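You operate a simulated robot arm through the tools that you are given. There is no shell and no other tool. Be economical: measure what you need, move in short steps, check, and stop when the job is done.

Carry out the task below with a simulated robot arm. There is one attempt and no reset: what you move stays moved.

## Task
Empty the masala box's black cup into the small bowl.
Fine: lid off to the long platform; the cup goes back in its own gap, then the lid goes on.

It is judged by the outcome, as a careful person would: the job done as asked, and still so three seconds after it is handed in. It fails if anything else is knocked over, pushed out of place, dropped, spilled or broken. A push-on lid holds only when it is set on centred and level and pressed home; a screw cap is set on level and turned clockwise until tight.

## Robot
A 7-joint arm with a two-finger parallel gripper, fixed in place. Base frame: the origin is at the foot of the arm, x ahead of it, y to its left, z up; the work surface is at about z = 0. Readings come in mm, degrees, newtons and seconds.
With the tool pointing down near the work surface it reaches from about 220 to 580 mm from the base axis. Its first joint turns from -66.0 to 66.0 degrees. Payload 2.5 kg.
Tool frame: the origin (TCP) lies between the finger pads and is the grasp point; the fingertips stand 23 mm ahead of it; z points along the fingers, y is the line along which they close. Largest opening 94 mm; finger width 38, thickness 10; the body of the gripper, 54 by 96 mm, starts 39 mm behind the TCP.
Orientation is that of the tool frame in the base frame, as a unit quaternion [x, y, z, w]. With the fingers straight down and closing along the base's y, the tool's x points along the base's -x, its y along +y and its z along -z.

## Interface
- The arm moves only by the tool play_rows. Its argument "series" is a list of rows, each a list of 7 numbers: the turn, a rotation vector about the tool's x, y, z in units of 6 degrees (1.0 is 6 degrees), then the shift along the tool's x, y, z in units of 30 mm (1.0 is 30 mm), then the opening, from 0 (shut) to 1 (fully open). In form: [[ax, ay, az, x, y, z, grip], ...]. A call has 1 to 12 rows; each row shifts and turns the commanded pose from where the row before left it, along the tool's axes as they then stand. A call with a number of a shift or a turn outside -1 to 1 is refused whole. Each row takes 0.2 s and may step no farther than 50 mm and 8.6 degrees from the row before; otherwise, or with a gripper value out of range, the whole call is refused. Where a pose cannot be reached the arm comes as near as it can. A force on the tool above 70 N (or 10 N above the force at the start of the call, whichever is more), or a blocked arm, ends the call early, and 0.2 s more pass. The fingers move at their own pace (about 108 mm/s each) and stop on an object; they squeeze with about 39 N. The grip force told is the motor's: it shows also when the fingers shut on nothing. Time passes only in rows, and 0.2 s behind the last, so rows that do not move let the fingers close. It gives the time, the measured TCP pose, the force on the tool (base axes), the opening and the grip force at its end, in the units of the frame above (readings bear some noise), with the torque about the TCP (base axes, N m) and any sound that the robot's microphone picked up, and new pictures: "views" is both (left out), scene, wrist or none.
- Cameras (640 x 400 px; columns grow to the right, rows downward): "scene" is fixed at [116.7, -402.5, 550.5]; the picture's right is [0.85, -0.53, 0.00], its down [-0.27, -0.43, -0.86] and it looks along [0.45, 0.73, -0.51] (base axes); focal length 324 px, centre (320, 200). "wrist" rides on the gripper at [86, 16, -75] in the tool frame; the picture's right is [-0.18, 0.98, 0.00], its down [-0.58, -0.11, -0.81] and it looks along [-0.79, -0.15, 0.59] (tool axes); focal length 243 px, centre (320, 200). There is no depth. A picture from a camera that has moved, and an enlarged one, comes with that camera's place and axes in the base frame and with its lens.
- inspect(camera, box): a new picture of the part [left, top, right, bottom] of that camera's present view, enlarged. No time passes.
- hand_in(): hands the job in; it is judged then, once.

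Go step by step. Nothing tells you positions but the pictures and the camera data: compare them with the known pose of the tool, close in by small moves and look again before you grip or let go. The budget is 120 turns and 200 pictures, counting those below and the enlarged ones. Unless the task says otherwise, let go and move clear before handing in, and close with one line.

The tools are called after "Request:" by a JSON object that holds its "name" and its "arguments". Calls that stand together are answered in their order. play_rows: Moves the arm, as the interface text tells. Its arguments: {"type":"object","properties":{"series":{"type":"array","items":{"type":"array","items":{"type":"number"}}},"views":{"type":"string","enum":["both","scene","wrist","none"]}},"required":["series"]} The other tools are called the same way: inspect (camera, box) takes an enlarged picture of a part of a camera's view; hand_in () hands the job in.

At the start:

```text
time: 0.0
ee_pos: [297.5, 253.7, 344.7]
orientation: [0.001, 1.0, 0.0, 0.0]
wrist_force: [0.1, -0.3, -1.0]
moment: [-0.03, -0.03, -0.03]
finger_gap: 94.1
grip_force: 0.1
```

scene: 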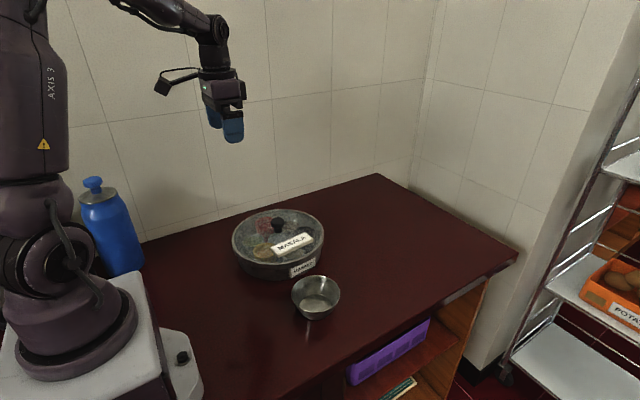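
wrist: 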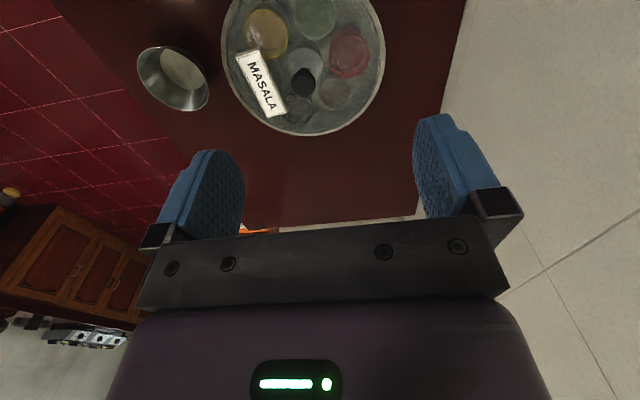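

I see the masala box with a glass lid and black knob, a small steel bowl in front of it. I'll look closer at both, and for a long platform.

Request:
{"name": "inspect", "arguments": {"camera": "scene", "box": [220, 190, 360, 330]}}

Request:
{"name": "inspect", "arguments": {"camera": "wrist", "box": [120, 0, 440, 200]}}

Request:
{"name": "inspect", "arguments": {"camera": "scene", "box": [300, 170, 540, 400]}}

```text
2.86 times, centred on (290, 260) of scene
camera zoom: at [116.7, -402.5, 550.5], right [0.85, -0.53, 0.0], down [-0.27, -0.43, -0.86], along [0.45, 0.73, -0.51], focal length 927 px, centre (406, 29)
```

zoom: 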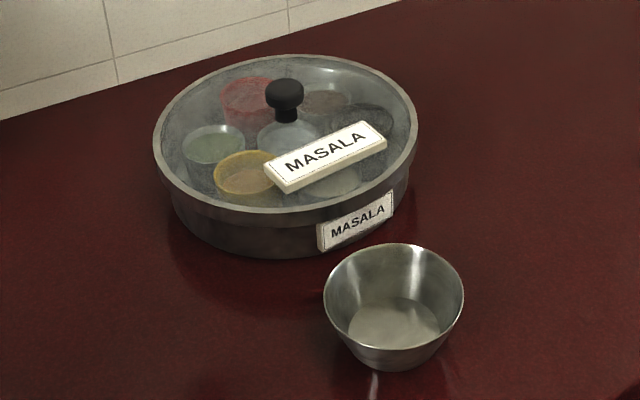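

```text
2.00 times, centred on (280, 100) of wrist
camera zoom: at [210.1, 269.1, 419.0], right [0.18, 0.98, 0.0], down [0.58, -0.11, 0.81], along [0.79, -0.15, -0.59], focal length 485 px, centre (400, 400)
```

zoom: 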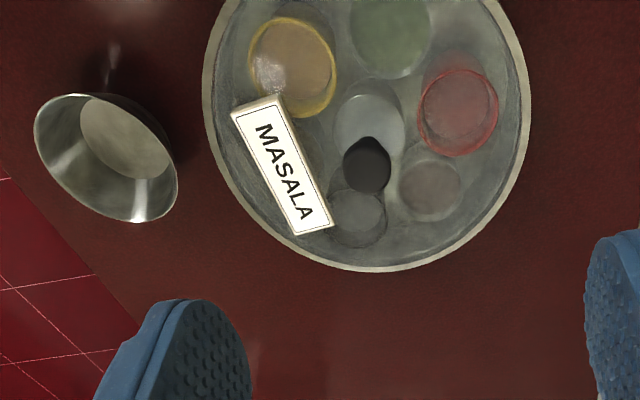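

```text
1.74 times, centred on (420, 285) of scene
camera zoom: at [116.7, -402.5, 550.5], right [0.85, -0.53, 0.0], down [-0.27, -0.43, -0.86], along [0.45, 0.73, -0.51], focal length 564 px, centre (146, 52)
```

zoom: 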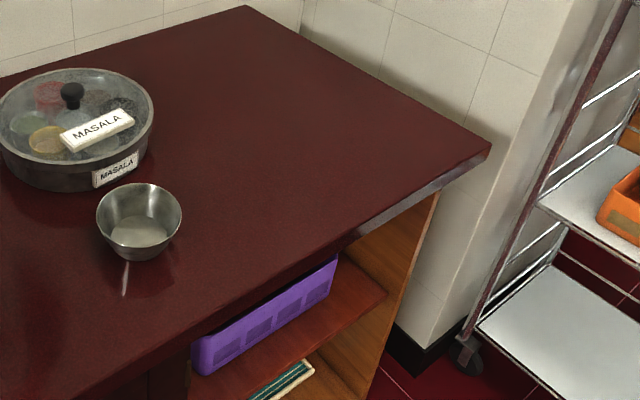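

The box is at about (374, 215), its knob top near z 96; the bowl is at about (362, 16). The long platform must be the long counter. I'll go above the knob first.

Request:
{"name": "play_rows", "arguments": {"series": [[0, 0, 0, -0.51, -0.258, 0.966, 0.65], [0, 0, 0, -0.51, -0.258, 0.966, 0.65], [0, 0, 0, -0.51, -0.258, 0.966, 0.65], [0, 0, 0, -0.51, -0.258, 0.966, 0.65], [0, 0, 0, -0.51, -0.258, 0.966, 0.65]]}}

```text
time: 1.2
ee_pos: [374.4, 212.4, 198.3]
orientation: [0.0, 1.0, 0.001, -0.001]
wrist_force: [-0.5, 0.5, -0.2]
moment: [0.02, 0.01, -0.01]
finger_gap: 61.0
grip_force: 0.0
camera wrist: at [287.3, 229.8, 273.8], right [0.18, 0.98, 0.0], down [0.58, -0.11, 0.81], along [0.79, -0.15, -0.59], focal length 243 px, centre (320, 200)
```

scene: 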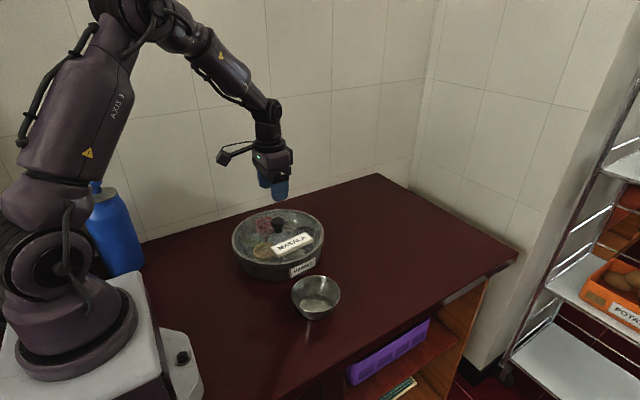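
wrist: 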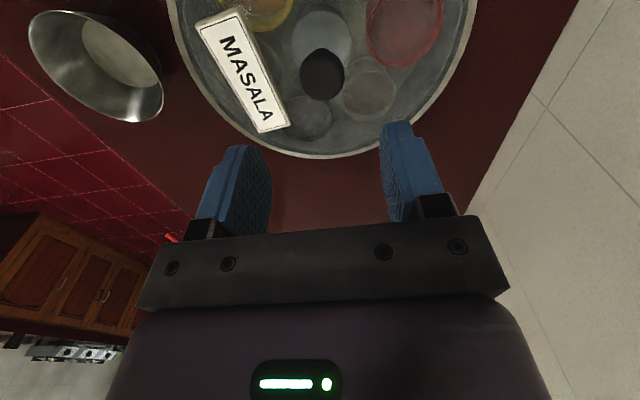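

Knob is at about (374, 215), directly below the tool; descending partway.

Request:
{"name": "play_rows", "arguments": {"series": [[0, 0, 0, 0, 0.08, 0.85, 0.65], [0, 0, 0, 0, 0, 0.85, 0.65], [0, 0, 0, 0, 0, 0.85, 0.65]]}}

Request:
{"name": "inspect", "arguments": {"camera": "scene", "box": [220, 170, 340, 290]}}

```text
time: 2.0
ee_pos: [374.6, 216.1, 122.2]
orientation: [0.0, 1.0, 0.0, 0.0]
wrist_force: [0.9, -0.1, 0.7]
moment: [0.0, -0.02, -0.03]
finger_gap: 61.1
grip_force: 0.0
camera wrist: at [287.6, 232.4, 197.9], right [0.18, 0.98, 0.0], down [0.58, -0.11, 0.81], along [0.79, -0.15, -0.59], focal length 243 px, centre (320, 200)
```

scene: 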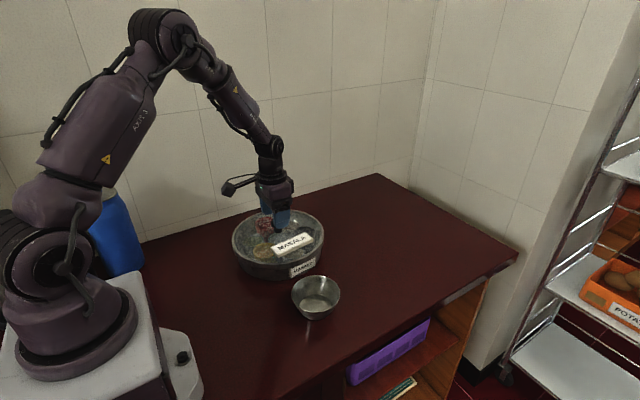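
wrist: 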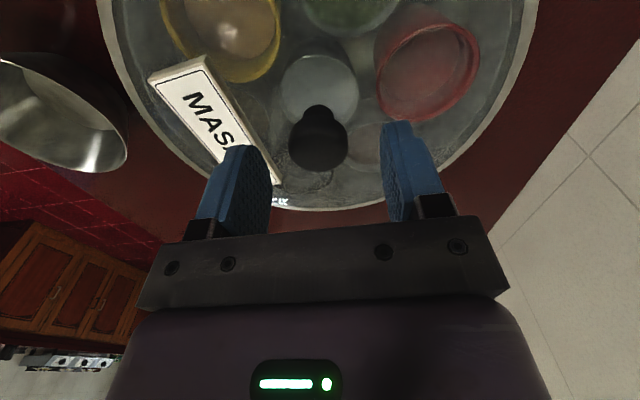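

```text
3.33 times, centred on (280, 230) of scene
camera zoom: at [116.7, -402.5, 550.5], right [0.85, -0.53, 0.0], down [-0.27, -0.43, -0.86], along [0.45, 0.73, -0.51], focal length 1081 px, centre (453, 100)
```

zoom: 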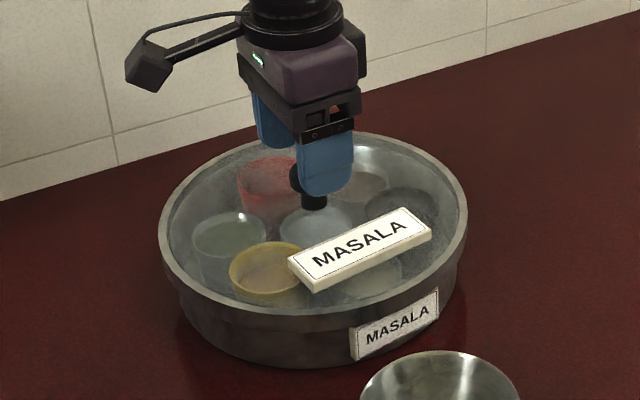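

The knob is between the fingers; its head sits near z 93 and the glass near z 66. I go down to z ≈ 93 and close.

Request:
{"name": "play_rows", "arguments": {"series": [[0, 0, 0, 0, 0, 0.5, 0.65], [0, 0, 0, 0, 0, 0.48, 0.65], [0, 0, 0, 0, 0, 0, 0], [0, 0, 0, 0, 0, 0, 0], [0, 0, 0, 0, 0, 0, 0]]}}

Request:
{"name": "inspect", "arguments": {"camera": "scene", "box": [220, 170, 340, 290]}}

```text
time: 3.2
ee_pos: [373.0, 215.7, 93.8]
orientation: [0.0, 1.0, 0.0, 0.0]
wrist_force: [0.8, 0.3, 0.2]
moment: [-0.06, -0.12, -0.03]
finger_gap: 32.8
grip_force: 39.1
camera wrist: at [286.9, 232.7, 169.3], right [0.18, 0.98, 0.0], down [0.58, -0.11, 0.81], along [0.79, -0.15, -0.59], focal length 243 px, centre (320, 200)
```

scene: 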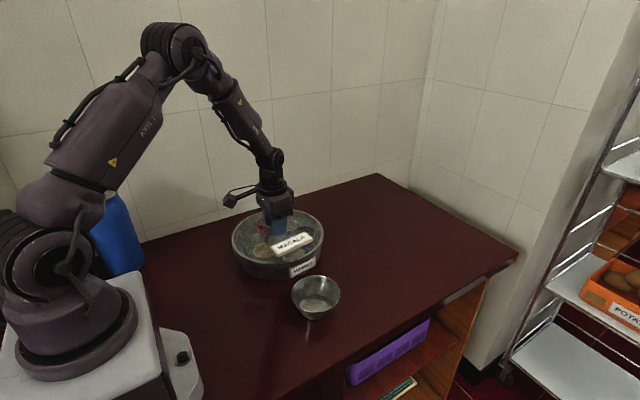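
wrist: 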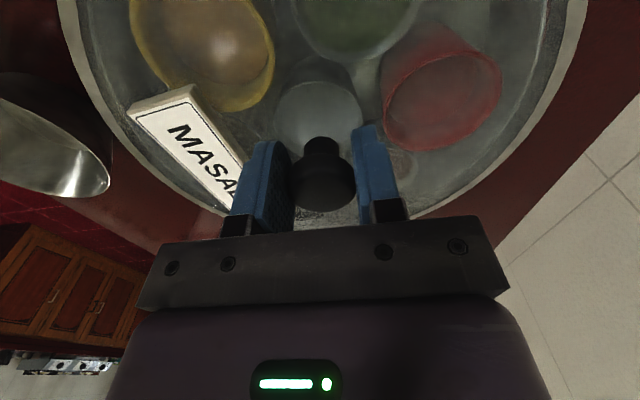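

```text
3.33 times, centred on (280, 230) of scene
camera zoom: at [116.7, -402.5, 550.5], right [0.85, -0.53, 0.0], down [-0.27, -0.43, -0.86], along [0.45, 0.73, -0.51], focal length 1081 px, centre (453, 100)
```

zoom: 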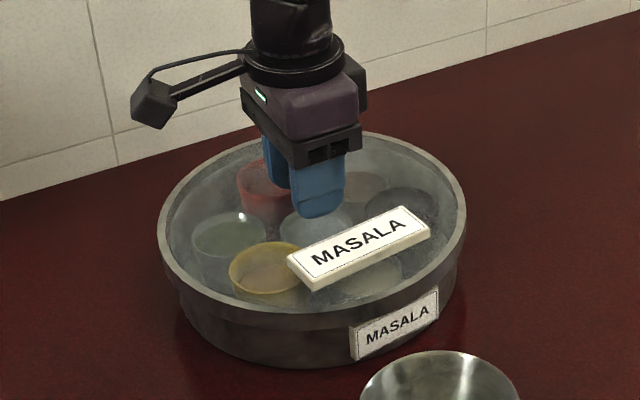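

Knob is held (32.8 mm). Lifting gently straight up.

Request:
{"name": "play_rows", "arguments": {"series": [[0, 0, 0, 0, 0, -0.2, 0], [0, 0, 0, 0, 0, -0.3, 0], [0, 0, 0, 0, 0, -0.5, 0], [0, 0, 0, 0, 0, -1, 0], [0, 0, 0, 0, 0, -1, 0], [0, 0, 0, 0, 0, -1, 0]]}}

```text
time: 4.6
ee_pos: [372.9, 215.5, 212.9]
orientation: [0.001, 1.0, -0.001, 0.001]
wrist_force: [0.3, 0.4, -1.5]
moment: [0.03, 0.04, -0.01]
finger_gap: 33.0
grip_force: 39.1
camera wrist: at [285.9, 232.6, 287.2], right [0.18, 0.98, 0.0], down [0.58, -0.11, 0.81], along [0.79, -0.15, -0.59], focal length 243 px, centre (320, 200)
```

scene: 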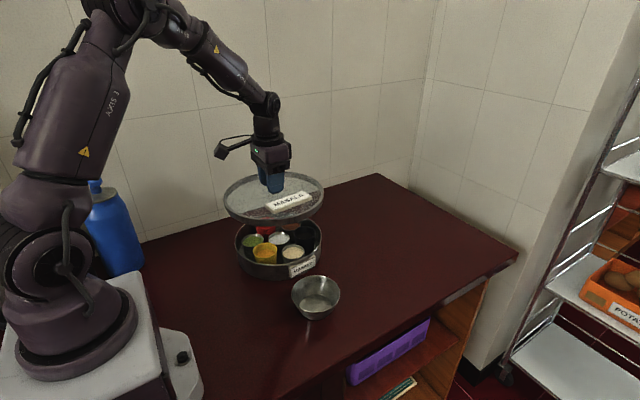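
wrist: 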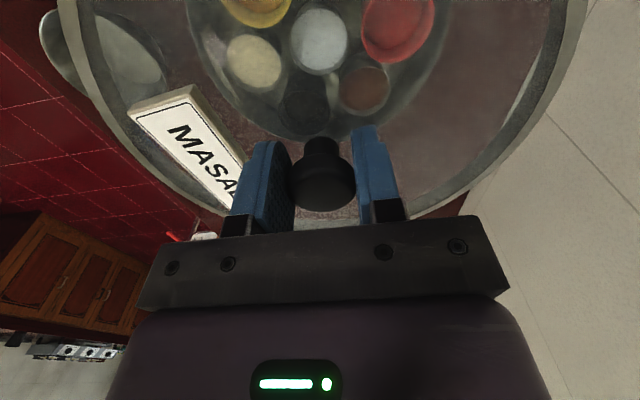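

Lid is off. Carrying it toward the clear counter at about (555, 25).

Request:
{"name": "play_rows", "arguments": {"series": [[0, 0, 0, -0.758, -0.794, 0, 0], [0, 0, 0, -0.758, -0.794, 0, 0], [0, 0, 0, -0.758, -0.794, 0, 0], [0, 0, 0, -0.758, -0.794, 0, 0], [0, 0, 0, -0.758, -0.794, 0, 0], [0, 0, 0, -0.758, -0.794, 0, 0], [0, 0, 0, -0.758, -0.794, 0, 0], [0, 0, 0, -0.758, -0.794, 0, 0]]}}

```text
time: 6.4
ee_pos: [554.3, 26.7, 214.4]
orientation: [0.0, 1.0, 0.0, 0.0]
wrist_force: [0.5, -0.2, -2.0]
moment: [-0.01, 0.03, -0.01]
finger_gap: 32.9
grip_force: 39.0
camera wrist: at [467.7, 43.3, 289.5], right [0.18, 0.98, 0.0], down [0.58, -0.11, 0.81], along [0.79, -0.15, -0.59], focal length 243 px, centre (320, 200)
```

scene: 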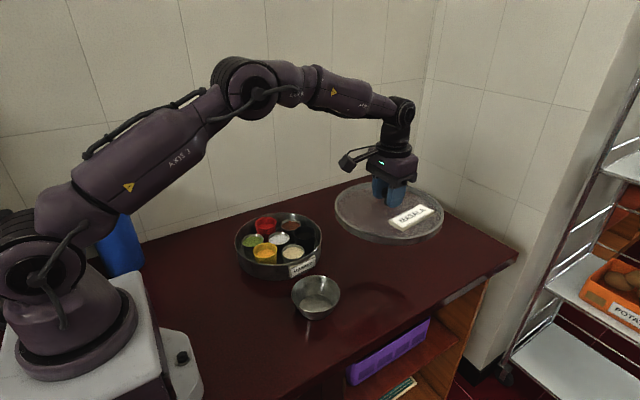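
wrist: 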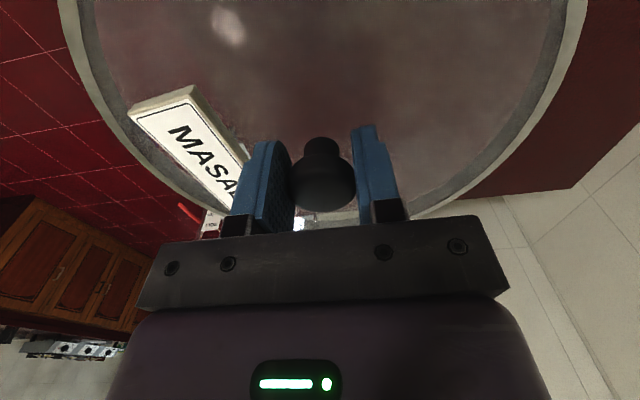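

Clear of bowl and edges. Lowering to just above the counter.

Request:
{"name": "play_rows", "arguments": {"series": [[0, 0, 0, 0, 0, 1, 0], [0, 0, 0, 0, 0, 1, 0], [0, 0, 0, 0, 0, 1, 0], [0, 0, 0, 0, 0, 1, 0], [0, 0, 0, 0, 0, 0.9, 0]], "views": "scene"}}

Request:
{"name": "inspect", "arguments": {"camera": "scene", "box": [280, 160, 520, 330]}}

```text
time: 7.6
ee_pos: [553.2, 27.4, 66.0]
orientation: [0.0, 1.0, 0.0, 0.0]
wrist_force: [-0.1, 0.5, -2.0]
moment: [0.03, 0.01, 0.0]
finger_gap: 33.0
grip_force: 39.1
```

scene: 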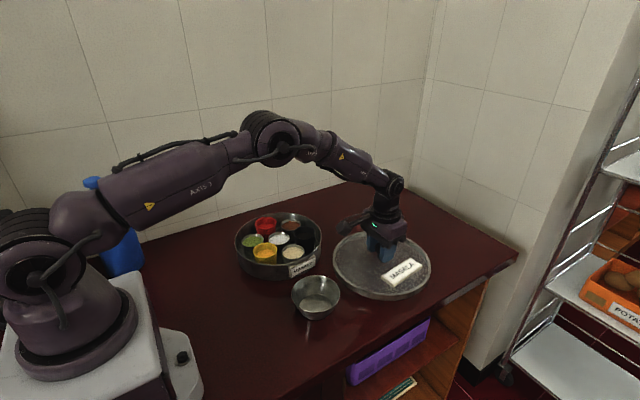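

```text
2.35 times, centred on (400, 245) of scene
camera zoom: at [116.7, -402.5, 550.5], right [0.85, -0.53, 0.0], down [-0.27, -0.43, -0.86], along [0.45, 0.73, -0.51], focal length 763 px, centre (132, 94)
```

zoom: 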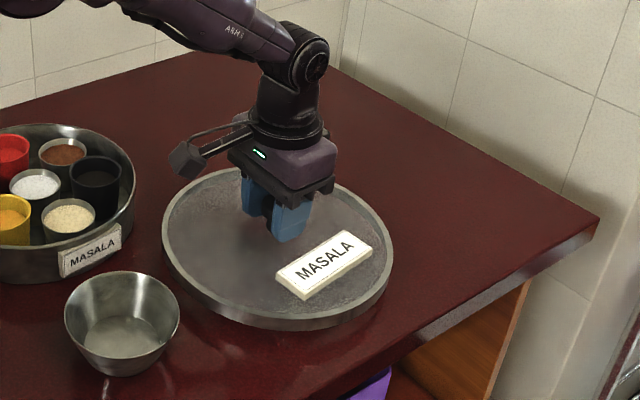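

The lid hangs slightly above the counter. Creeping down.

Request:
{"name": "play_rows", "arguments": {"series": [[0, 0, 0, 0, 0, 0.17, 0], [0, 0, 0, 0, 0, 0.17, 0]], "views": "none"}}

Request:
{"name": "play_rows", "arguments": {"series": [[0, 0, 0, 0, 0, 0.1, 0], [0, 0, 0, 0, 0, 0.1, 0]], "views": "none"}}

```text
time: 8.2
ee_pos: [552.3, 25.8, 56.2]
orientation: [0.0, 1.0, 0.0, 0.0]
wrist_force: [-0.4, 0.3, -0.9]
moment: [0.01, 0.01, 0.02]
finger_gap: 33.1
grip_force: 39.0
```

```text
time: 8.8
ee_pos: [554.1, 26.6, 52.5]
orientation: [0.001, 1.0, -0.001, 0.001]
wrist_force: [-4.4, 0.0, 9.9]
moment: [-0.16, 0.46, -0.12]
finger_gap: 32.9
grip_force: 38.5
```

Contact at about z 52: the lid is resting. Releasing and rising.

Request:
{"name": "play_rows", "arguments": {"series": [[0, 0, 0, 0, 0, 0, 0.6], [0, 0, 0, 0, 0, 0, 0.6], [0, 0, 0, 0, 0, -0.5, 0.6], [0, 0, 0, 0, 0, -1, 0.6], [0, 0, 0, 0, 0, -1, 0.6], [0, 0, 0, 0, 0, -1, 0.6], [0, 0, 0, 0, 0, -1, 0.6]], "views": "both"}}

Request:
{"name": "inspect", "arguments": {"camera": "scene", "box": [225, 190, 345, 290]}}

```text
time: 10.4
ee_pos: [554.2, 24.5, 187.1]
orientation: [0.0, 1.0, 0.0, 0.0]
wrist_force: [0.4, -0.9, 0.7]
moment: [0.0, -0.02, 0.0]
finger_gap: 56.3
grip_force: 0.1
camera wrist: at [467.1, 42.1, 261.5], right [0.18, 0.98, 0.0], down [0.58, -0.11, 0.81], along [0.79, -0.15, -0.59], focal length 243 px, centre (320, 200)
```

scene: 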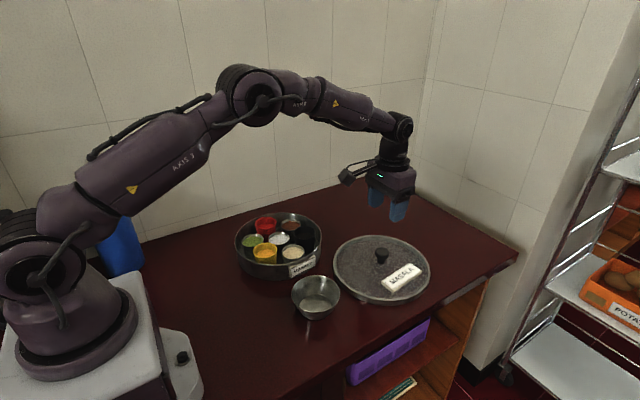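
wrist: 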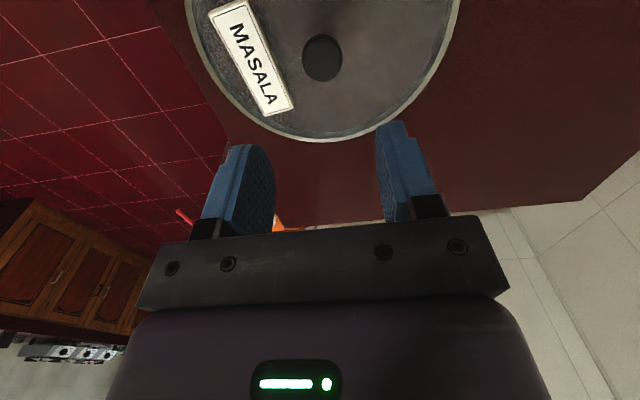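

```text
4.00 times, centred on (285, 240) of scene
camera zoom: at [116.7, -402.5, 550.5], right [0.85, -0.53, 0.0], down [-0.27, -0.43, -0.86], along [0.45, 0.73, -0.51], focal length 1298 px, centre (460, 40)
```

zoom: 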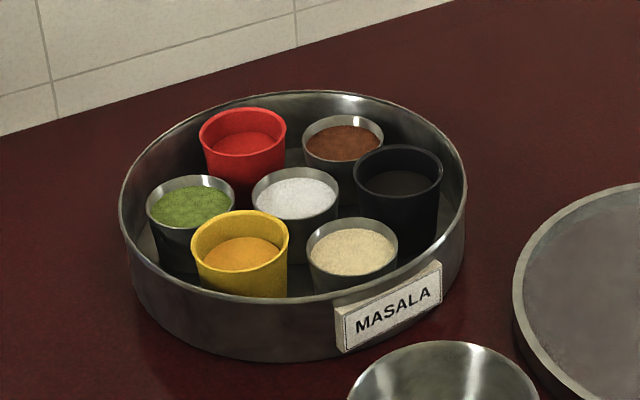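

Lid rests flat on the counter. The black cup is at roughly (433, 187), rim higher than its steel neighbours; I'll move so the wrist camera gives a second view of it.

Request:
{"name": "play_rows", "arguments": {"series": [[0, 0, 0, 0.907, 0.637, 0, 0.6], [0, 0, 0, 0.907, 0.637, 0, 0.6], [0, 0, 0, 0.907, 0.637, 0, 0.6], [0, 0, 0, 0.907, 0.637, 0, 0.6], [0, 0, 0, 0.907, 0.637, 0, 0.6], [0, 0, 0, 0.907, 0.637, 0, 0.6], [0, 0, 0, 0.907, 0.637, 0, 0.6], [0, 0, 0, 0.907, 0.637, 0, 0.6], [0, 0, 0, 0.907, 0.637, 0.5, 0.6], [0, 0, 0, 0.907, 0.637, 0.5, 0.6]], "views": "none"}}

Request:
{"name": "inspect", "arguments": {"camera": "wrist", "box": [200, 40, 520, 240]}}

Request:
{"name": "inspect", "arguments": {"camera": "scene", "box": [260, 200, 340, 280]}}

```text
time: 12.6
ee_pos: [282.9, 217.9, 153.2]
orientation: [0.0, 1.0, -0.001, 0.0]
wrist_force: [0.9, 0.3, 0.7]
moment: [-0.01, 0.0, 0.02]
finger_gap: 56.5
grip_force: 0.0
```

```text
2.00 times, centred on (360, 140) of wrist
camera zoom: at [196.2, 234.7, 228.6], right [0.18, 0.98, 0.0], down [0.58, -0.11, 0.81], along [0.79, -0.15, -0.59], focal length 485 px, centre (240, 320)
```

zoom: 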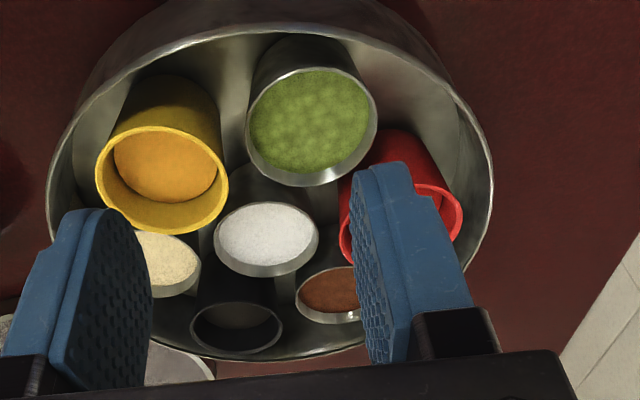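

```text
5.00 times, centred on (300, 240) of scene
camera zoom: at [116.7, -402.5, 550.5], right [0.85, -0.53, 0.0], down [-0.27, -0.43, -0.86], along [0.45, 0.73, -0.51], focal length 1622 px, centre (420, 0)
```

zoom: 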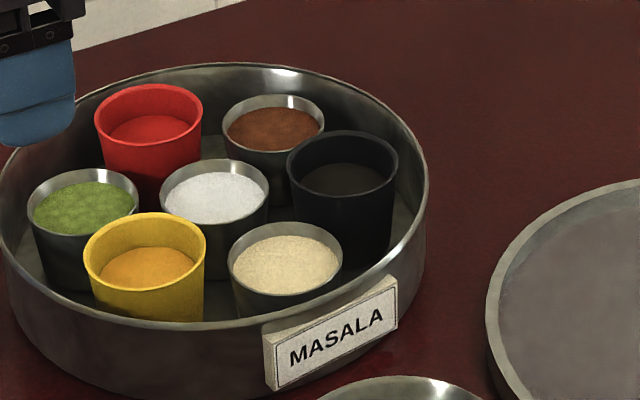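

The black cup's rim is at about (433, 187, 57), 57 mm across, about 12 mm above the steel cups' rims. Before grasping, I'll rehearse the pouring posture empty-handed, high over the bowl, to be sure the arm can do it.

Request:
{"name": "play_rows", "arguments": {"series": [[0, 0, 0, -0.33, -0.84, -0.446, 0.6], [0, 0, 0, -0.33, -0.84, -0.446, 0.6], [0, 0, 0, -0.33, -0.84, -0.446, 0.6], [0, 0, 0, -0.33, -0.84, -0.446, 0.6], [0, 0, 0, -0.33, -0.84, -0.446, 0.6], [0, 0, 0, -0.33, -0.84, -0.446, 0.6], [0, 0, 0, -0.33, -0.84, -0.446, 0.6], [0, 0, 0, -0.33, -0.84, -0.446, 0.6]], "views": "none"}}

Request:
{"name": "play_rows", "arguments": {"series": [[0, 0, 1, 0, 0, 0, 0.6], [0, 0, 1, 0, 0, 0, 0.6], [0, 0, 1, 0, 0, 0, 0.6], [0, 0, 1, 0, 0, 0, 0.6], [0, 0, 1, 0, 0, 0, 0.6], [0, 0, 1, 0, 0, 0, 0.6], [0, 0, 1, 0, 0, 0, 0.6], [0, 0, 1, 0, 0, 0, 0.6], [0, 0, 1, 0, 0, 0, 0.6], [0, 0, 1, 0, 0, 0, 0.6], [0, 0, 1, 0, 0, 0, 0.6], [0, 0, 1, 0, 0, 0, 0.6]], "views": "none"}}

Request:
{"name": "play_rows", "arguments": {"series": [[0, 0, 1, 0, 0, 0, 0.6], [0, 0, 1, 0, 0, 0, 0.6], [0, 0, 1, 0, 0, 0, 0.6], [0, 1, 0, 0, 0, 0, 0.6], [0, 1, 0, 0, 0, 0, 0.6], [0, 1, 0, 0, 0, 0, 0.6], [0, 1, 0, 0, 0, 0, 0.6], [0, 1, 0, 0, 0, 0, 0.6], [0, 1, 0, 0, 0, 0, 0.6]], "views": "scene"}}

```text
time: 14.4
ee_pos: [364.0, 14.0, 262.8]
orientation: [0.0, 1.0, 0.0, 0.0]
wrist_force: [0.2, 0.3, 0.2]
moment: [0.03, 0.03, -0.01]
finger_gap: 56.4
grip_force: 0.0
```

```text
time: 17.0
ee_pos: [361.6, 16.5, 262.2]
orientation: [0.589, 0.808, 0.0, 0.0]
wrist_force: [0.0, -0.5, -0.2]
moment: [-0.01, -0.01, 0.0]
finger_gap: 56.3
grip_force: 0.1
```

```text
time: 19.0
ee_pos: [361.6, 15.1, 261.7]
orientation: [0.673, 0.672, 0.22, -0.218]
wrist_force: [0.3, 0.5, 0.3]
moment: [-0.02, 0.01, -0.01]
finger_gap: 56.2
grip_force: 0.1
```

scene: 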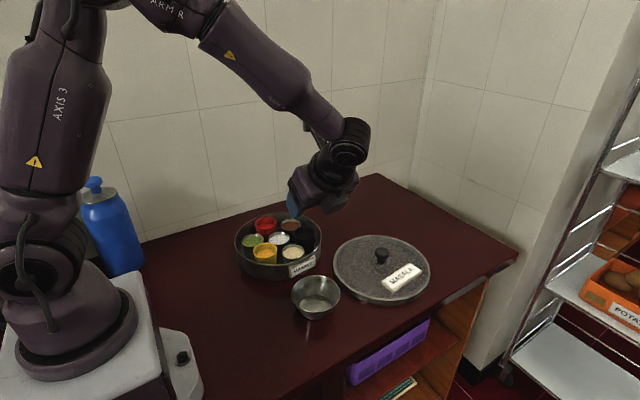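

Tilting works this way so far. Continuing the rehearsal to a full pour angle.

Request:
{"name": "play_rows", "arguments": {"series": [[0, 1, 0, 0, 0, 0, 0.6], [0, 1, 0, 0, 0, 0, 0.6], [0, 1, 0, 0, 0, 0, 0.6], [0, 1, 0, 0, 0, 0, 0.6], [0, 1, 0, 0, 0, 0, 0.6], [0, 1, 0, 0, 0, 0, 0.6], [0, 1, 0, 0, 0, 0, 0.6], [0, 1, 0, 0, 0, 0, 0.6], [0, 1, 0, 0, 0, 0, 0.6], [0, 1, 0, 0, 0, 0, 0.6]], "views": "scene"}}

Request:
{"name": "play_rows", "arguments": {"series": [[0, 1, 0, 0, 0, 0, 0.6], [0, 1, 0, 0, 0, 0, 0.6], [0, 1, 0, 0, 0, 0, 0.6], [0, 1, 0, 0, 0, 0, 0.6], [0, 1, 0, 0, 0, 0, 0.6], [0, 1, 0, 0, 0, 0, 0.6]], "views": "both"}}

```text
time: 21.2
ee_pos: [361.0, 16.7, 263.3]
orientation: [0.472, 0.472, 0.527, -0.526]
wrist_force: [0.2, -0.3, 0.2]
moment: [0.0, 0.03, -0.01]
finger_gap: 56.3
grip_force: 0.1
```

scene: 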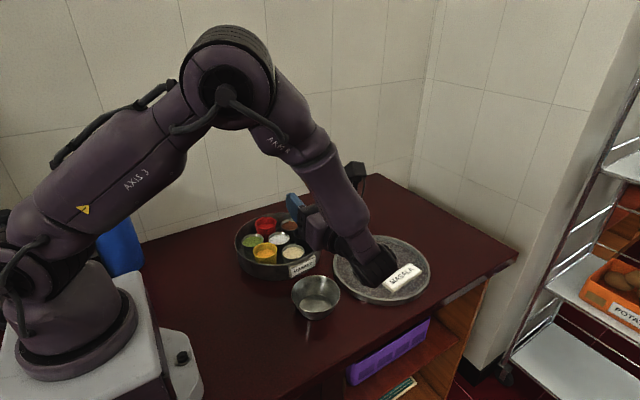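

```text
time: 22.6
ee_pos: [362.4, 16.2, 262.8]
orientation: [-0.286, -0.288, -0.646, 0.647]
wrist_force: [0.0, 0.4, 0.5]
moment: [0.02, -0.02, 0.03]
finger_gap: 56.2
grip_force: 0.0
camera wrist: at [377.9, -97.1, 277.0], right [0.98, 0.12, -0.14], down [-0.11, -0.21, -0.97], along [-0.15, 0.97, -0.19], focal length 243 px, centre (320, 200)
```

scene: 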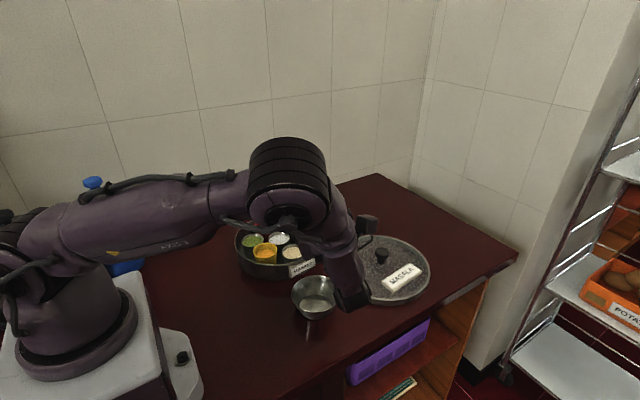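
wrist: 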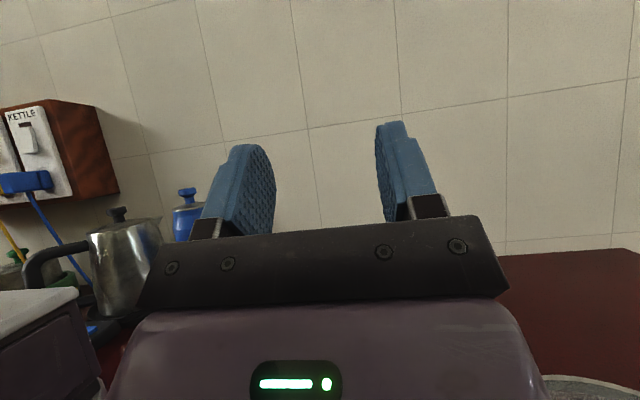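

The full pour posture is reachable. Refining the bowl: rim centre about (358, 9, 42), 102 mm across. Now I undo the tilt and yaw to the grasp heading for the black cup.

Request:
{"name": "play_rows", "arguments": {"series": [[0, -1, 0, 0, 0, 0, 0.6], [0, -1, 0, 0, 0, 0, 0.6], [0, -1, 0, 0, 0, 0, 0.6], [0, -1, 0, 0, 0, 0, 0.6], [0, -1, 0, 0, 0, 0, 0.6], [0, -1, 0, 0, 0, 0, 0.6], [0, -1, 0, 0, 0, 0, 0.6], [0, -1, 0, 0, 0, 0, 0.6], [0, -1, 0, 0, 0, 0, 0.6], [0, -1, 0, 0, 0, 0, 0.6], [0, -1, 0, 0, 0, 0, 0.6]], "views": "none"}}

Request:
{"name": "play_rows", "arguments": {"series": [[0, -1, 0, 0, 0, 0, 0.6], [0, -1, 0, 0, 0, 0, 0.6], [0, -1, 0, 0, 0, 0, 0.6], [0, -1, 0, 0, 0, 0, 0.6], [0, -1, 0, 0, 0, 0, 0.6], [0, -1, 0, 0, 0, 0, 0.6], [0, -1, 0, 0, 0, 0, 0.6], [0, -1, 0, 0, 0, 0, 0.6], [0, -1, 0, 0, 0, 0, 0.6], [0, -1, 0, 0, 0, 0, 0.6], [0, -1, 0, 0, 0, 0, 0.6]], "views": "none"}}

Request:
{"name": "play_rows", "arguments": {"series": [[0, 0, -1, 0, 0, 0, 0.7], [0, 0, -1, 0, 0, 0, 0.7], [0, 0, -1, 0, 0, 0, 0.7], [0, 0, -1, 0, 0, 0, 0.7], [0, 0, -1, 0, 0, 0, 0.7], [0, 0, -1, 0, 0, 0, 0.7], [0, 0, -1, 0, 0, 0, 0.7], [0, 0, -1, 0, 0, 0, 0.7], [0, 0, -1, 0, 0, 0, 0.7], [0, 0, -1, 0, 0, 0, 0.7], [0, 0, -0.83, 0, 0, 0, 0.7]], "views": "none"}}

```text
time: 25.0
ee_pos: [361.0, 15.0, 262.0]
orientation: [0.594, 0.593, 0.385, -0.384]
wrist_force: [-0.8, 0.0, 0.0]
moment: [-0.01, -0.01, 0.01]
finger_gap: 56.7
grip_force: 0.0
```

```text
time: 27.4
ee_pos: [362.1, 14.3, 262.4]
orientation: [0.707, 0.707, 0.0, 0.001]
wrist_force: [0.3, 0.0, 0.3]
moment: [-0.01, 0.03, 0.01]
finger_gap: 56.5
grip_force: 0.0
```

```text
time: 29.8
ee_pos: [362.4, 14.7, 262.1]
orientation: [0.215, 0.977, 0.0, 0.0]
wrist_force: [0.8, 0.0, 0.2]
moment: [0.03, -0.02, 0.01]
finger_gap: 65.9
grip_force: 0.0
```

Heading set. Moving above the black cup at z ≈ 130.

Request:
{"name": "play_rows", "arguments": {"series": [[0, 0, 0, 0.014, 0.888, 0.629, 0.7], [0, 0, 0, 0.014, 0.888, 0.629, 0.7], [0, 0, 0, 0.014, 0.888, 0.629, 0.7], [0, 0, 0, 0.014, 0.888, 0.629, 0.7], [0, 0, 0, 0.014, 0.888, 0.629, 0.7], [0, 0, 0, 0.014, 0.888, 0.629, 0.7], [0, 0, 0, 0.014, 0.888, 0.629, 0.7]], "views": "wrist"}}

Request:
{"name": "inspect", "arguments": {"camera": "scene", "box": [240, 170, 340, 270]}}

```text
time: 31.4
ee_pos: [438.3, 184.8, 126.7]
orientation: [0.218, 0.976, 0.0, 0.0]
wrist_force: [0.0, 0.0, 0.6]
moment: [0.0, -0.02, -0.02]
finger_gap: 65.6
grip_force: 0.0
camera wrist: at [366.5, 236.2, 201.7], right [0.58, 0.81, 0.0], down [0.48, -0.34, 0.81], along [0.66, -0.47, -0.59], focal length 243 px, centre (320, 200)
```

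wrist: 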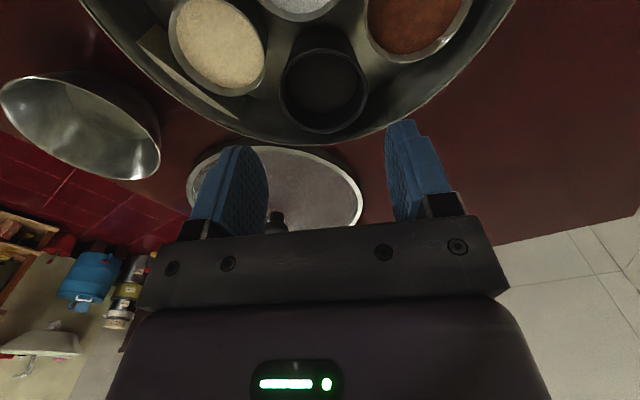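

```text
4.00 times, centred on (290, 220) of scene
camera zoom: at [116.7, -402.5, 550.5], right [0.85, -0.53, 0.0], down [-0.27, -0.43, -0.86], along [0.45, 0.73, -0.51], focal length 1298 px, centre (440, 120)
```

zoom: 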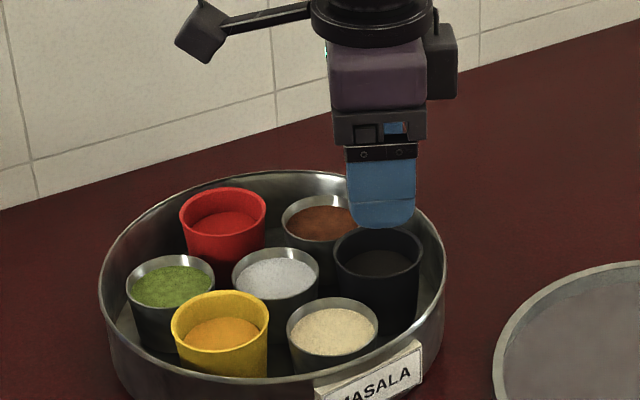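

Request:
{"name": "inspect", "arguments": {"camera": "wrist", "box": [220, 0, 460, 150]}}

```text
2.67 times, centred on (340, 75) of wrist
camera zoom: at [366.5, 236.2, 201.7], right [0.58, 0.81, 0.0], down [0.48, -0.34, 0.81], along [0.66, -0.47, -0.59], focal length 647 px, centre (267, 533)
```

zoom: 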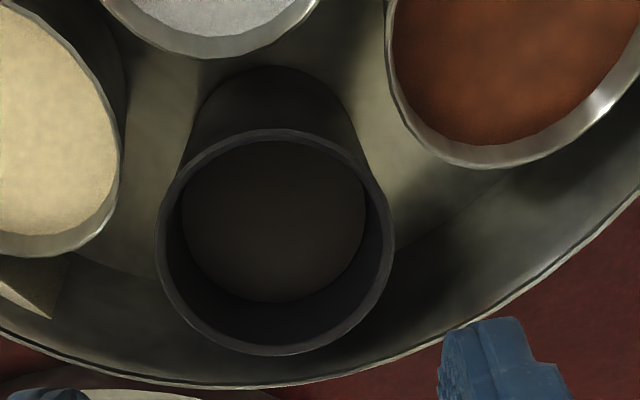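

Cup centre checks to within ~2 mm. Descending around the rim.

Request:
{"name": "play_rows", "arguments": {"series": [[0, 0, 0, 0, 0.045, 0.7, 0.7], [0, 0, 0, 0, 0, 0.7, 0.7], [0, 0, 0, 0, 0, 0.2, 0.7]], "views": "wrist"}}

Request:
{"name": "inspect", "arguments": {"camera": "scene", "box": [260, 190, 340, 270]}}

```text
time: 32.2
ee_pos: [438.9, 186.9, 80.4]
orientation: [0.215, 0.977, 0.001, 0.0]
wrist_force: [-0.6, -0.1, 0.8]
moment: [-0.03, -0.02, -0.01]
finger_gap: 65.8
grip_force: 0.0
camera wrist: at [367.6, 238.3, 155.1], right [0.58, 0.81, 0.0], down [0.48, -0.34, 0.81], along [0.66, -0.47, -0.59], focal length 243 px, centre (320, 200)
```

wrist: 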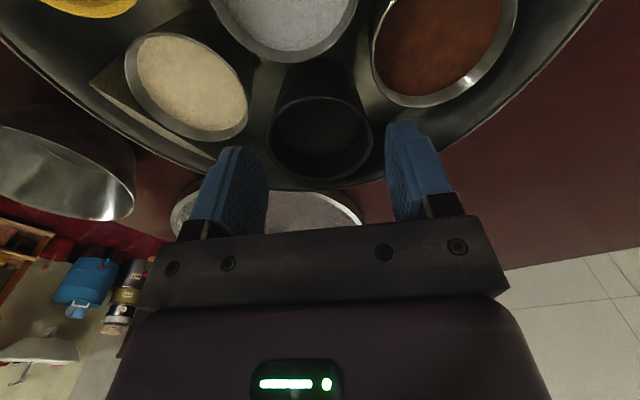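

```text
5.00 times, centred on (300, 230) of scene
camera zoom: at [116.7, -402.5, 550.5], right [0.85, -0.53, 0.0], down [-0.27, -0.43, -0.86], along [0.45, 0.73, -0.51], focal length 1622 px, centre (420, 50)
```

zoom: 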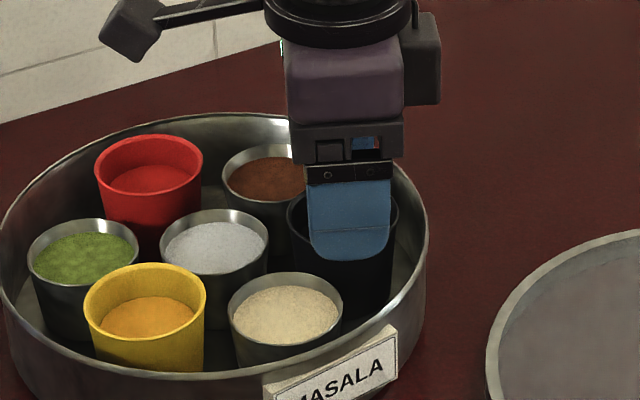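

Fingers line up outside the rim with clearance. Lowering another 16 mm.

Request:
{"name": "play_rows", "arguments": {"series": [[0, 0, 0, 0, 0, 0.27, 0.7], [0, 0, 0, 0, 0, 0.27, 0.7]], "views": "none"}}

Request:
{"name": "inspect", "arguments": {"camera": "scene", "box": [260, 190, 340, 270]}}

Request:
{"name": "inspect", "arguments": {"camera": "wrist", "box": [160, 40, 480, 240]}}

```text
time: 32.8
ee_pos: [440.0, 187.7, 65.6]
orientation: [0.216, 0.976, -0.001, 0.0]
wrist_force: [0.3, 0.8, -0.5]
moment: [0.01, 0.02, 0.01]
finger_gap: 65.8
grip_force: 0.0
```

```text
5.00 times, centred on (300, 230) of scene
camera zoom: at [116.7, -402.5, 550.5], right [0.85, -0.53, 0.0], down [-0.27, -0.43, -0.86], along [0.45, 0.73, -0.51], focal length 1622 px, centre (420, 50)
```

zoom: 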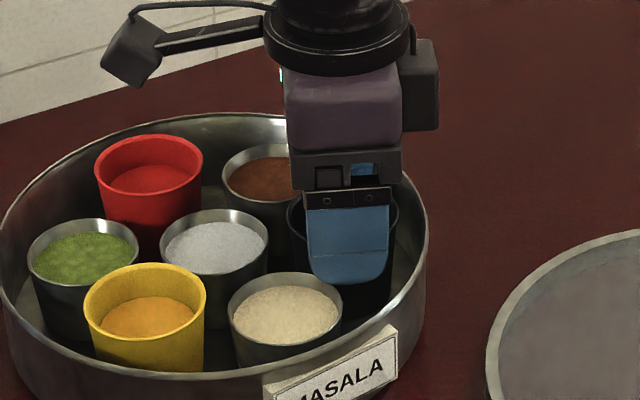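

```text
2.00 times, centred on (320, 140) of wrist
camera zoom: at [367.0, 239.1, 139.9], right [0.58, 0.81, 0.0], down [0.48, -0.34, 0.81], along [0.66, -0.47, -0.59], focal length 485 px, centre (320, 320)
```

zoom: 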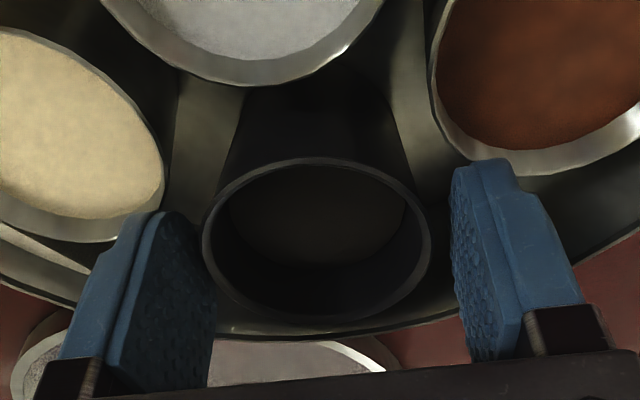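

Slightly off toward +y of the tool; shifting 2 mm and closing.

Request:
{"name": "play_rows", "arguments": {"series": [[0, 0, 0, 0, -0.07, 0, 0.7], [0, 0, 0, 0, 0, 0, 0.5], [0, 0, 0, 0, 0, 0, 0.3], [0, 0, 0, 0, 0, 0, 0.3]], "views": "wrist"}}

Request:
{"name": "inspect", "arguments": {"camera": "scene", "box": [260, 190, 340, 270]}}

```text
time: 33.8
ee_pos: [437.7, 185.0, 65.0]
orientation: [0.216, 0.976, 0.0, 0.0]
wrist_force: [0.1, 0.3, 0.1]
moment: [-0.02, 0.0, -0.02]
finger_gap: 52.7
grip_force: 38.7
camera wrist: at [366.2, 236.7, 140.2], right [0.58, 0.81, 0.0], down [0.48, -0.34, 0.81], along [0.66, -0.47, -0.59], focal length 243 px, centre (320, 200)
```

wrist: 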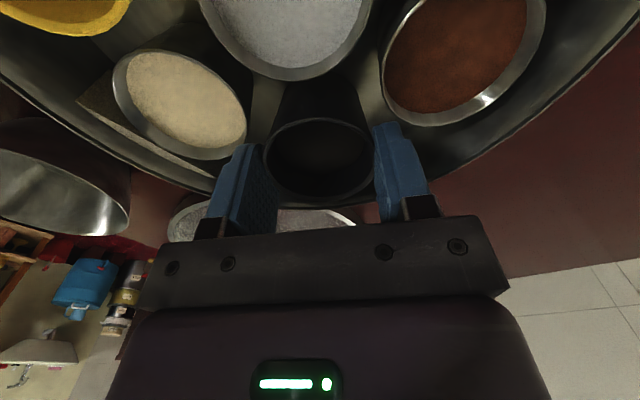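

```text
5.00 times, centred on (300, 230) of scene
camera zoom: at [116.7, -402.5, 550.5], right [0.85, -0.53, 0.0], down [-0.27, -0.43, -0.86], along [0.45, 0.73, -0.51], focal length 1622 px, centre (420, 50)
```

zoom: 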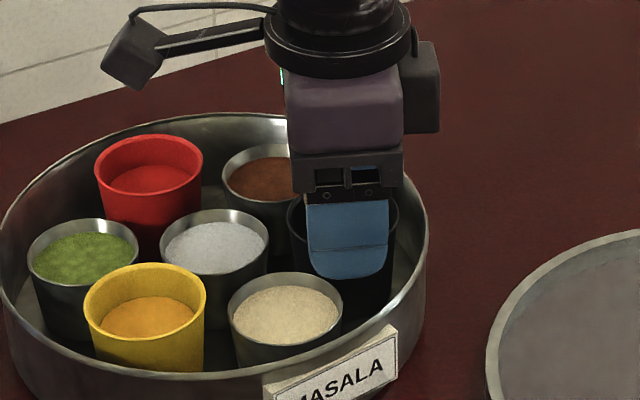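

Cup is held (52.7 mm, 38.7 N). Lifting straight up.

Request:
{"name": "play_rows", "arguments": {"series": [[0, 0, 0, 0, 0, -0.2, 0.2], [0, 0, 0, 0, 0, -0.4, 0.2], [0, 0, 0, 0, 0, -0.6, 0.2], [0, 0, 0, 0, 0, -0.8, 0.2], [0, 0, 0, 0, 0, -0.8, 0.2], [0, 0, 0, 0, 0, -0.7, 0.2]], "views": "both"}}

Request:
{"name": "inspect", "arguments": {"camera": "scene", "box": [240, 150, 360, 270]}}

```text
time: 35.2
ee_pos: [437.1, 184.4, 169.9]
orientation: [0.217, 0.976, 0.0, 0.0]
wrist_force: [-0.2, -0.3, 0.7]
moment: [0.02, 0.0, 0.02]
finger_gap: 52.5
grip_force: 38.9
camera wrist: at [366.2, 235.0, 244.6], right [0.58, 0.81, 0.0], down [0.48, -0.34, 0.81], along [0.66, -0.47, -0.59], focal length 243 px, centre (320, 200)
```

scene: 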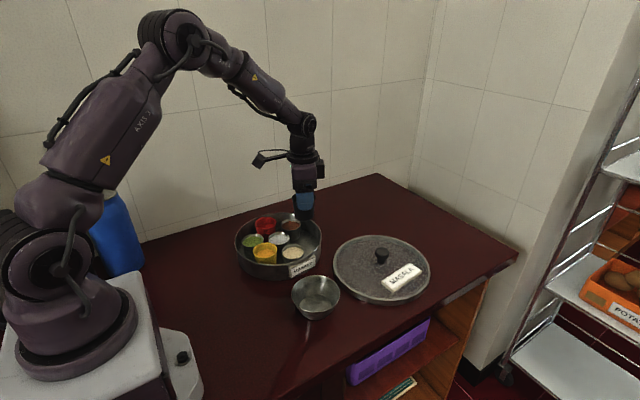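
wrist: 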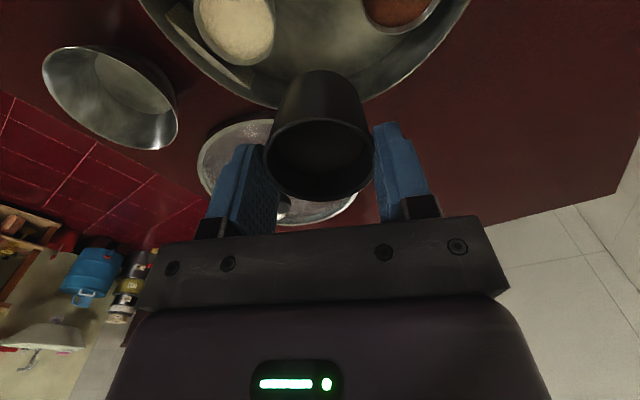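

```text
3.33 times, centred on (300, 210) of scene
camera zoom: at [116.7, -402.5, 550.5], right [0.85, -0.53, 0.0], down [-0.27, -0.43, -0.86], along [0.45, 0.73, -0.51], focal length 1081 px, centre (387, 167)
```

zoom: 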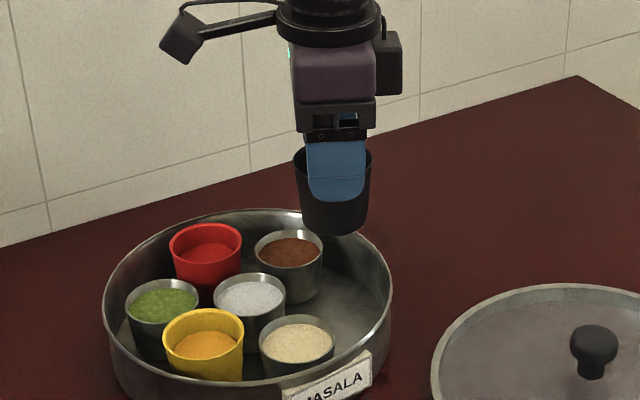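

Cup is level in the grip. Carrying it over toward the bowl and turning to the pour heading.

Request:
{"name": "play_rows", "arguments": {"series": [[0, 0, 0, 0.04, -0.43, 0, 0.2], [0, 0, 0, 0.079, -0.872, 0, 0.2], [0, 0, 0, 0.079, -0.872, 0, 0.2], [0, 0, 0, 0.079, -0.872, 0, 0.2], [0, 0, 0, 0.079, -0.872, 0, 0.2], [0, 0, 0, 0.079, -0.872, 0, 0.2], [0, 0, 0, 0.04, -0.44, 0, 0.2]], "views": "none"}}

Request:
{"name": "play_rows", "arguments": {"series": [[0, 0, 0.5, 0, 0, 0, 0.2], [0, 0, 1, 0, 0, 0, 0.2], [0, 0, 1, 0, 0, 0, 0.2], [0, 0, 1, 0, 0, 0, 0.2], [0, 0, 1, 0, 0, 0, 0.2], [0, 0, 1, 0, 0, 0, 0.2], [0, 0, 1, 0, 0, 0, 0.2], [0, 0, 1, 0, 0, 0, 0.2], [0, 0, 1, 0, 0, 0, 0.2], [0, 0, 1, 0, 0, 0, 0.2], [0, 0, 1, 0, 0, 0, 0.2], [0, 0, 0.33, 0, 0, 0, 0.2]], "views": "both"}}

```text
time: 36.8
ee_pos: [357.4, 46.9, 170.5]
orientation: [0.217, 0.976, -0.001, 0.0]
wrist_force: [0.0, -1.1, -0.2]
moment: [0.0, 0.01, -0.02]
finger_gap: 52.4
grip_force: 39.3
```

```text
time: 39.4
ee_pos: [357.4, 47.6, 171.5]
orientation: [0.707, 0.707, 0.0, 0.0]
wrist_force: [-0.1, 0.5, 0.2]
moment: [-0.01, 0.0, 0.05]
finger_gap: 52.7
grip_force: 38.8
camera wrist: at [374.6, 135.3, 245.4], right [0.98, -0.19, 0.0], down [-0.11, -0.58, 0.81], along [-0.15, -0.79, -0.59], focal length 243 px, centre (320, 200)
```

scene: 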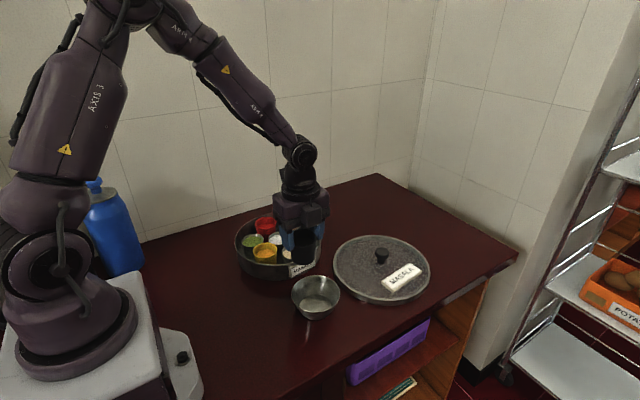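
wrist: 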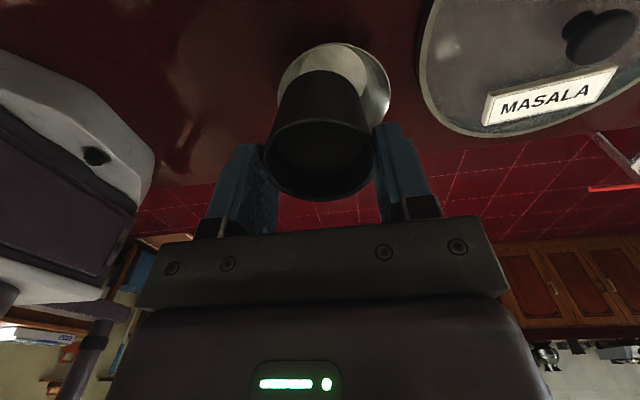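

Request:
{"name": "inspect", "arguments": {"camera": "wrist", "box": [240, 20, 440, 145]}}

Request:
{"name": "inspect", "arguments": {"camera": "scene", "box": [260, 210, 380, 330]}}

```text
3.20 times, centred on (340, 82) of wrist
camera zoom: at [374.6, 135.3, 245.4], right [0.98, -0.19, 0.0], down [-0.11, -0.58, 0.81], along [-0.15, -0.79, -0.59], focal length 776 px, centre (256, 576)
```

zoom: 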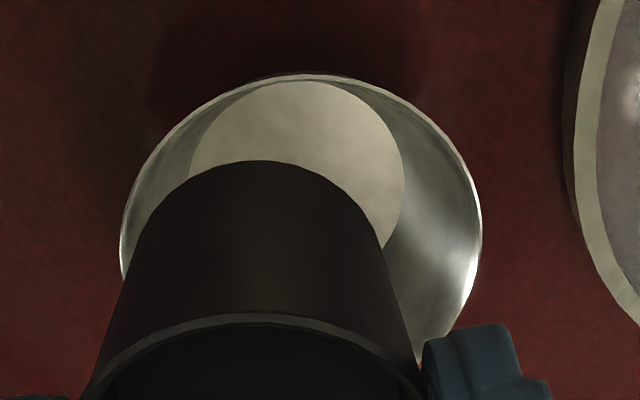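

```text
3.33 times, centred on (320, 270) of scene
camera zoom: at [116.7, -402.5, 550.5], right [0.85, -0.53, 0.0], down [-0.27, -0.43, -0.86], along [0.45, 0.73, -0.51], focal length 1081 px, centre (320, -33)
```

zoom: 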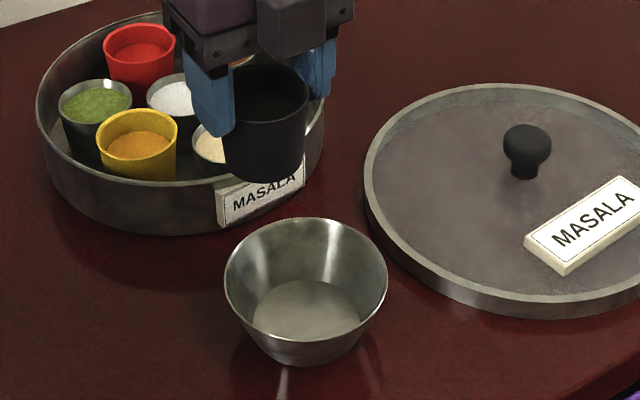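

Bowl centre refined to about (362, 11). Lowering to z ≈ 125 and beginning the tilt to 30°.

Request:
{"name": "play_rows", "arguments": {"series": [[0, 0, 0, 0, 0.07, 0.5, 0.2], [0, 0, 0, 0, 0.07, 0.55, 0.2], [0, 0, 0, 0, 0, 0.45, 0.2], [0, 1, 0, -0.045, 0, 0, 0.2], [0, 1, 0, -0.045, 0, -0.01, 0.2], [0, 1, 0, -0.045, 0, -0.015, 0.2], [0, 1, 0, -0.045, 0, -0.02, 0.2], [0, 1, 0, -0.045, 0, -0.02, 0.2]], "views": "scene"}}

Request:
{"name": "inspect", "arguments": {"camera": "scene", "box": [260, 210, 380, 330]}}

```text
time: 41.2
ee_pos: [363.0, 42.7, 125.5]
orientation: [0.683, 0.683, 0.184, -0.183]
wrist_force: [0.3, 0.1, -0.4]
moment: [-0.04, -0.02, 0.0]
finger_gap: 52.2
grip_force: 39.0
```

scene: 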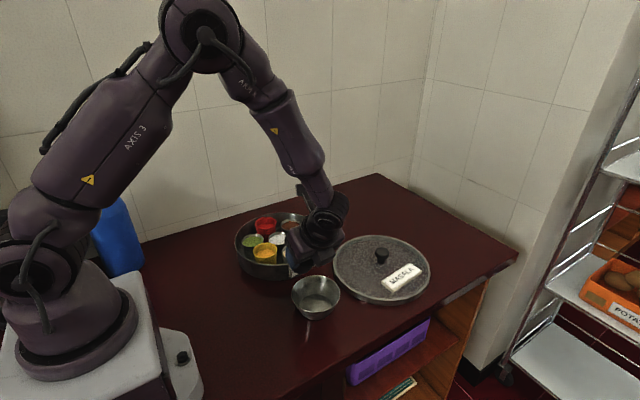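

```text
3.33 times, centred on (320, 270) of scene
camera zoom: at [116.7, -402.5, 550.5], right [0.85, -0.53, 0.0], down [-0.27, -0.43, -0.86], along [0.45, 0.73, -0.51], focal length 1081 px, centre (320, -33)
```

zoom: 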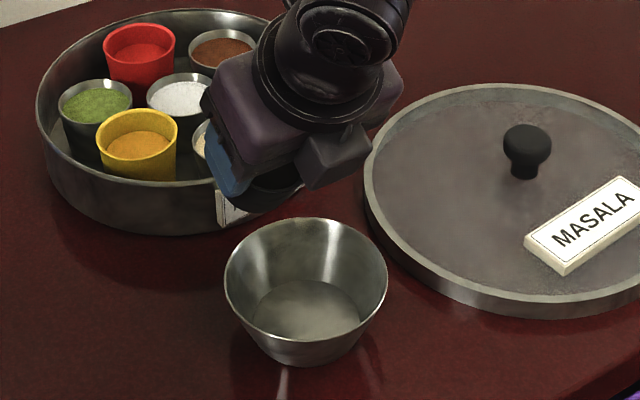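

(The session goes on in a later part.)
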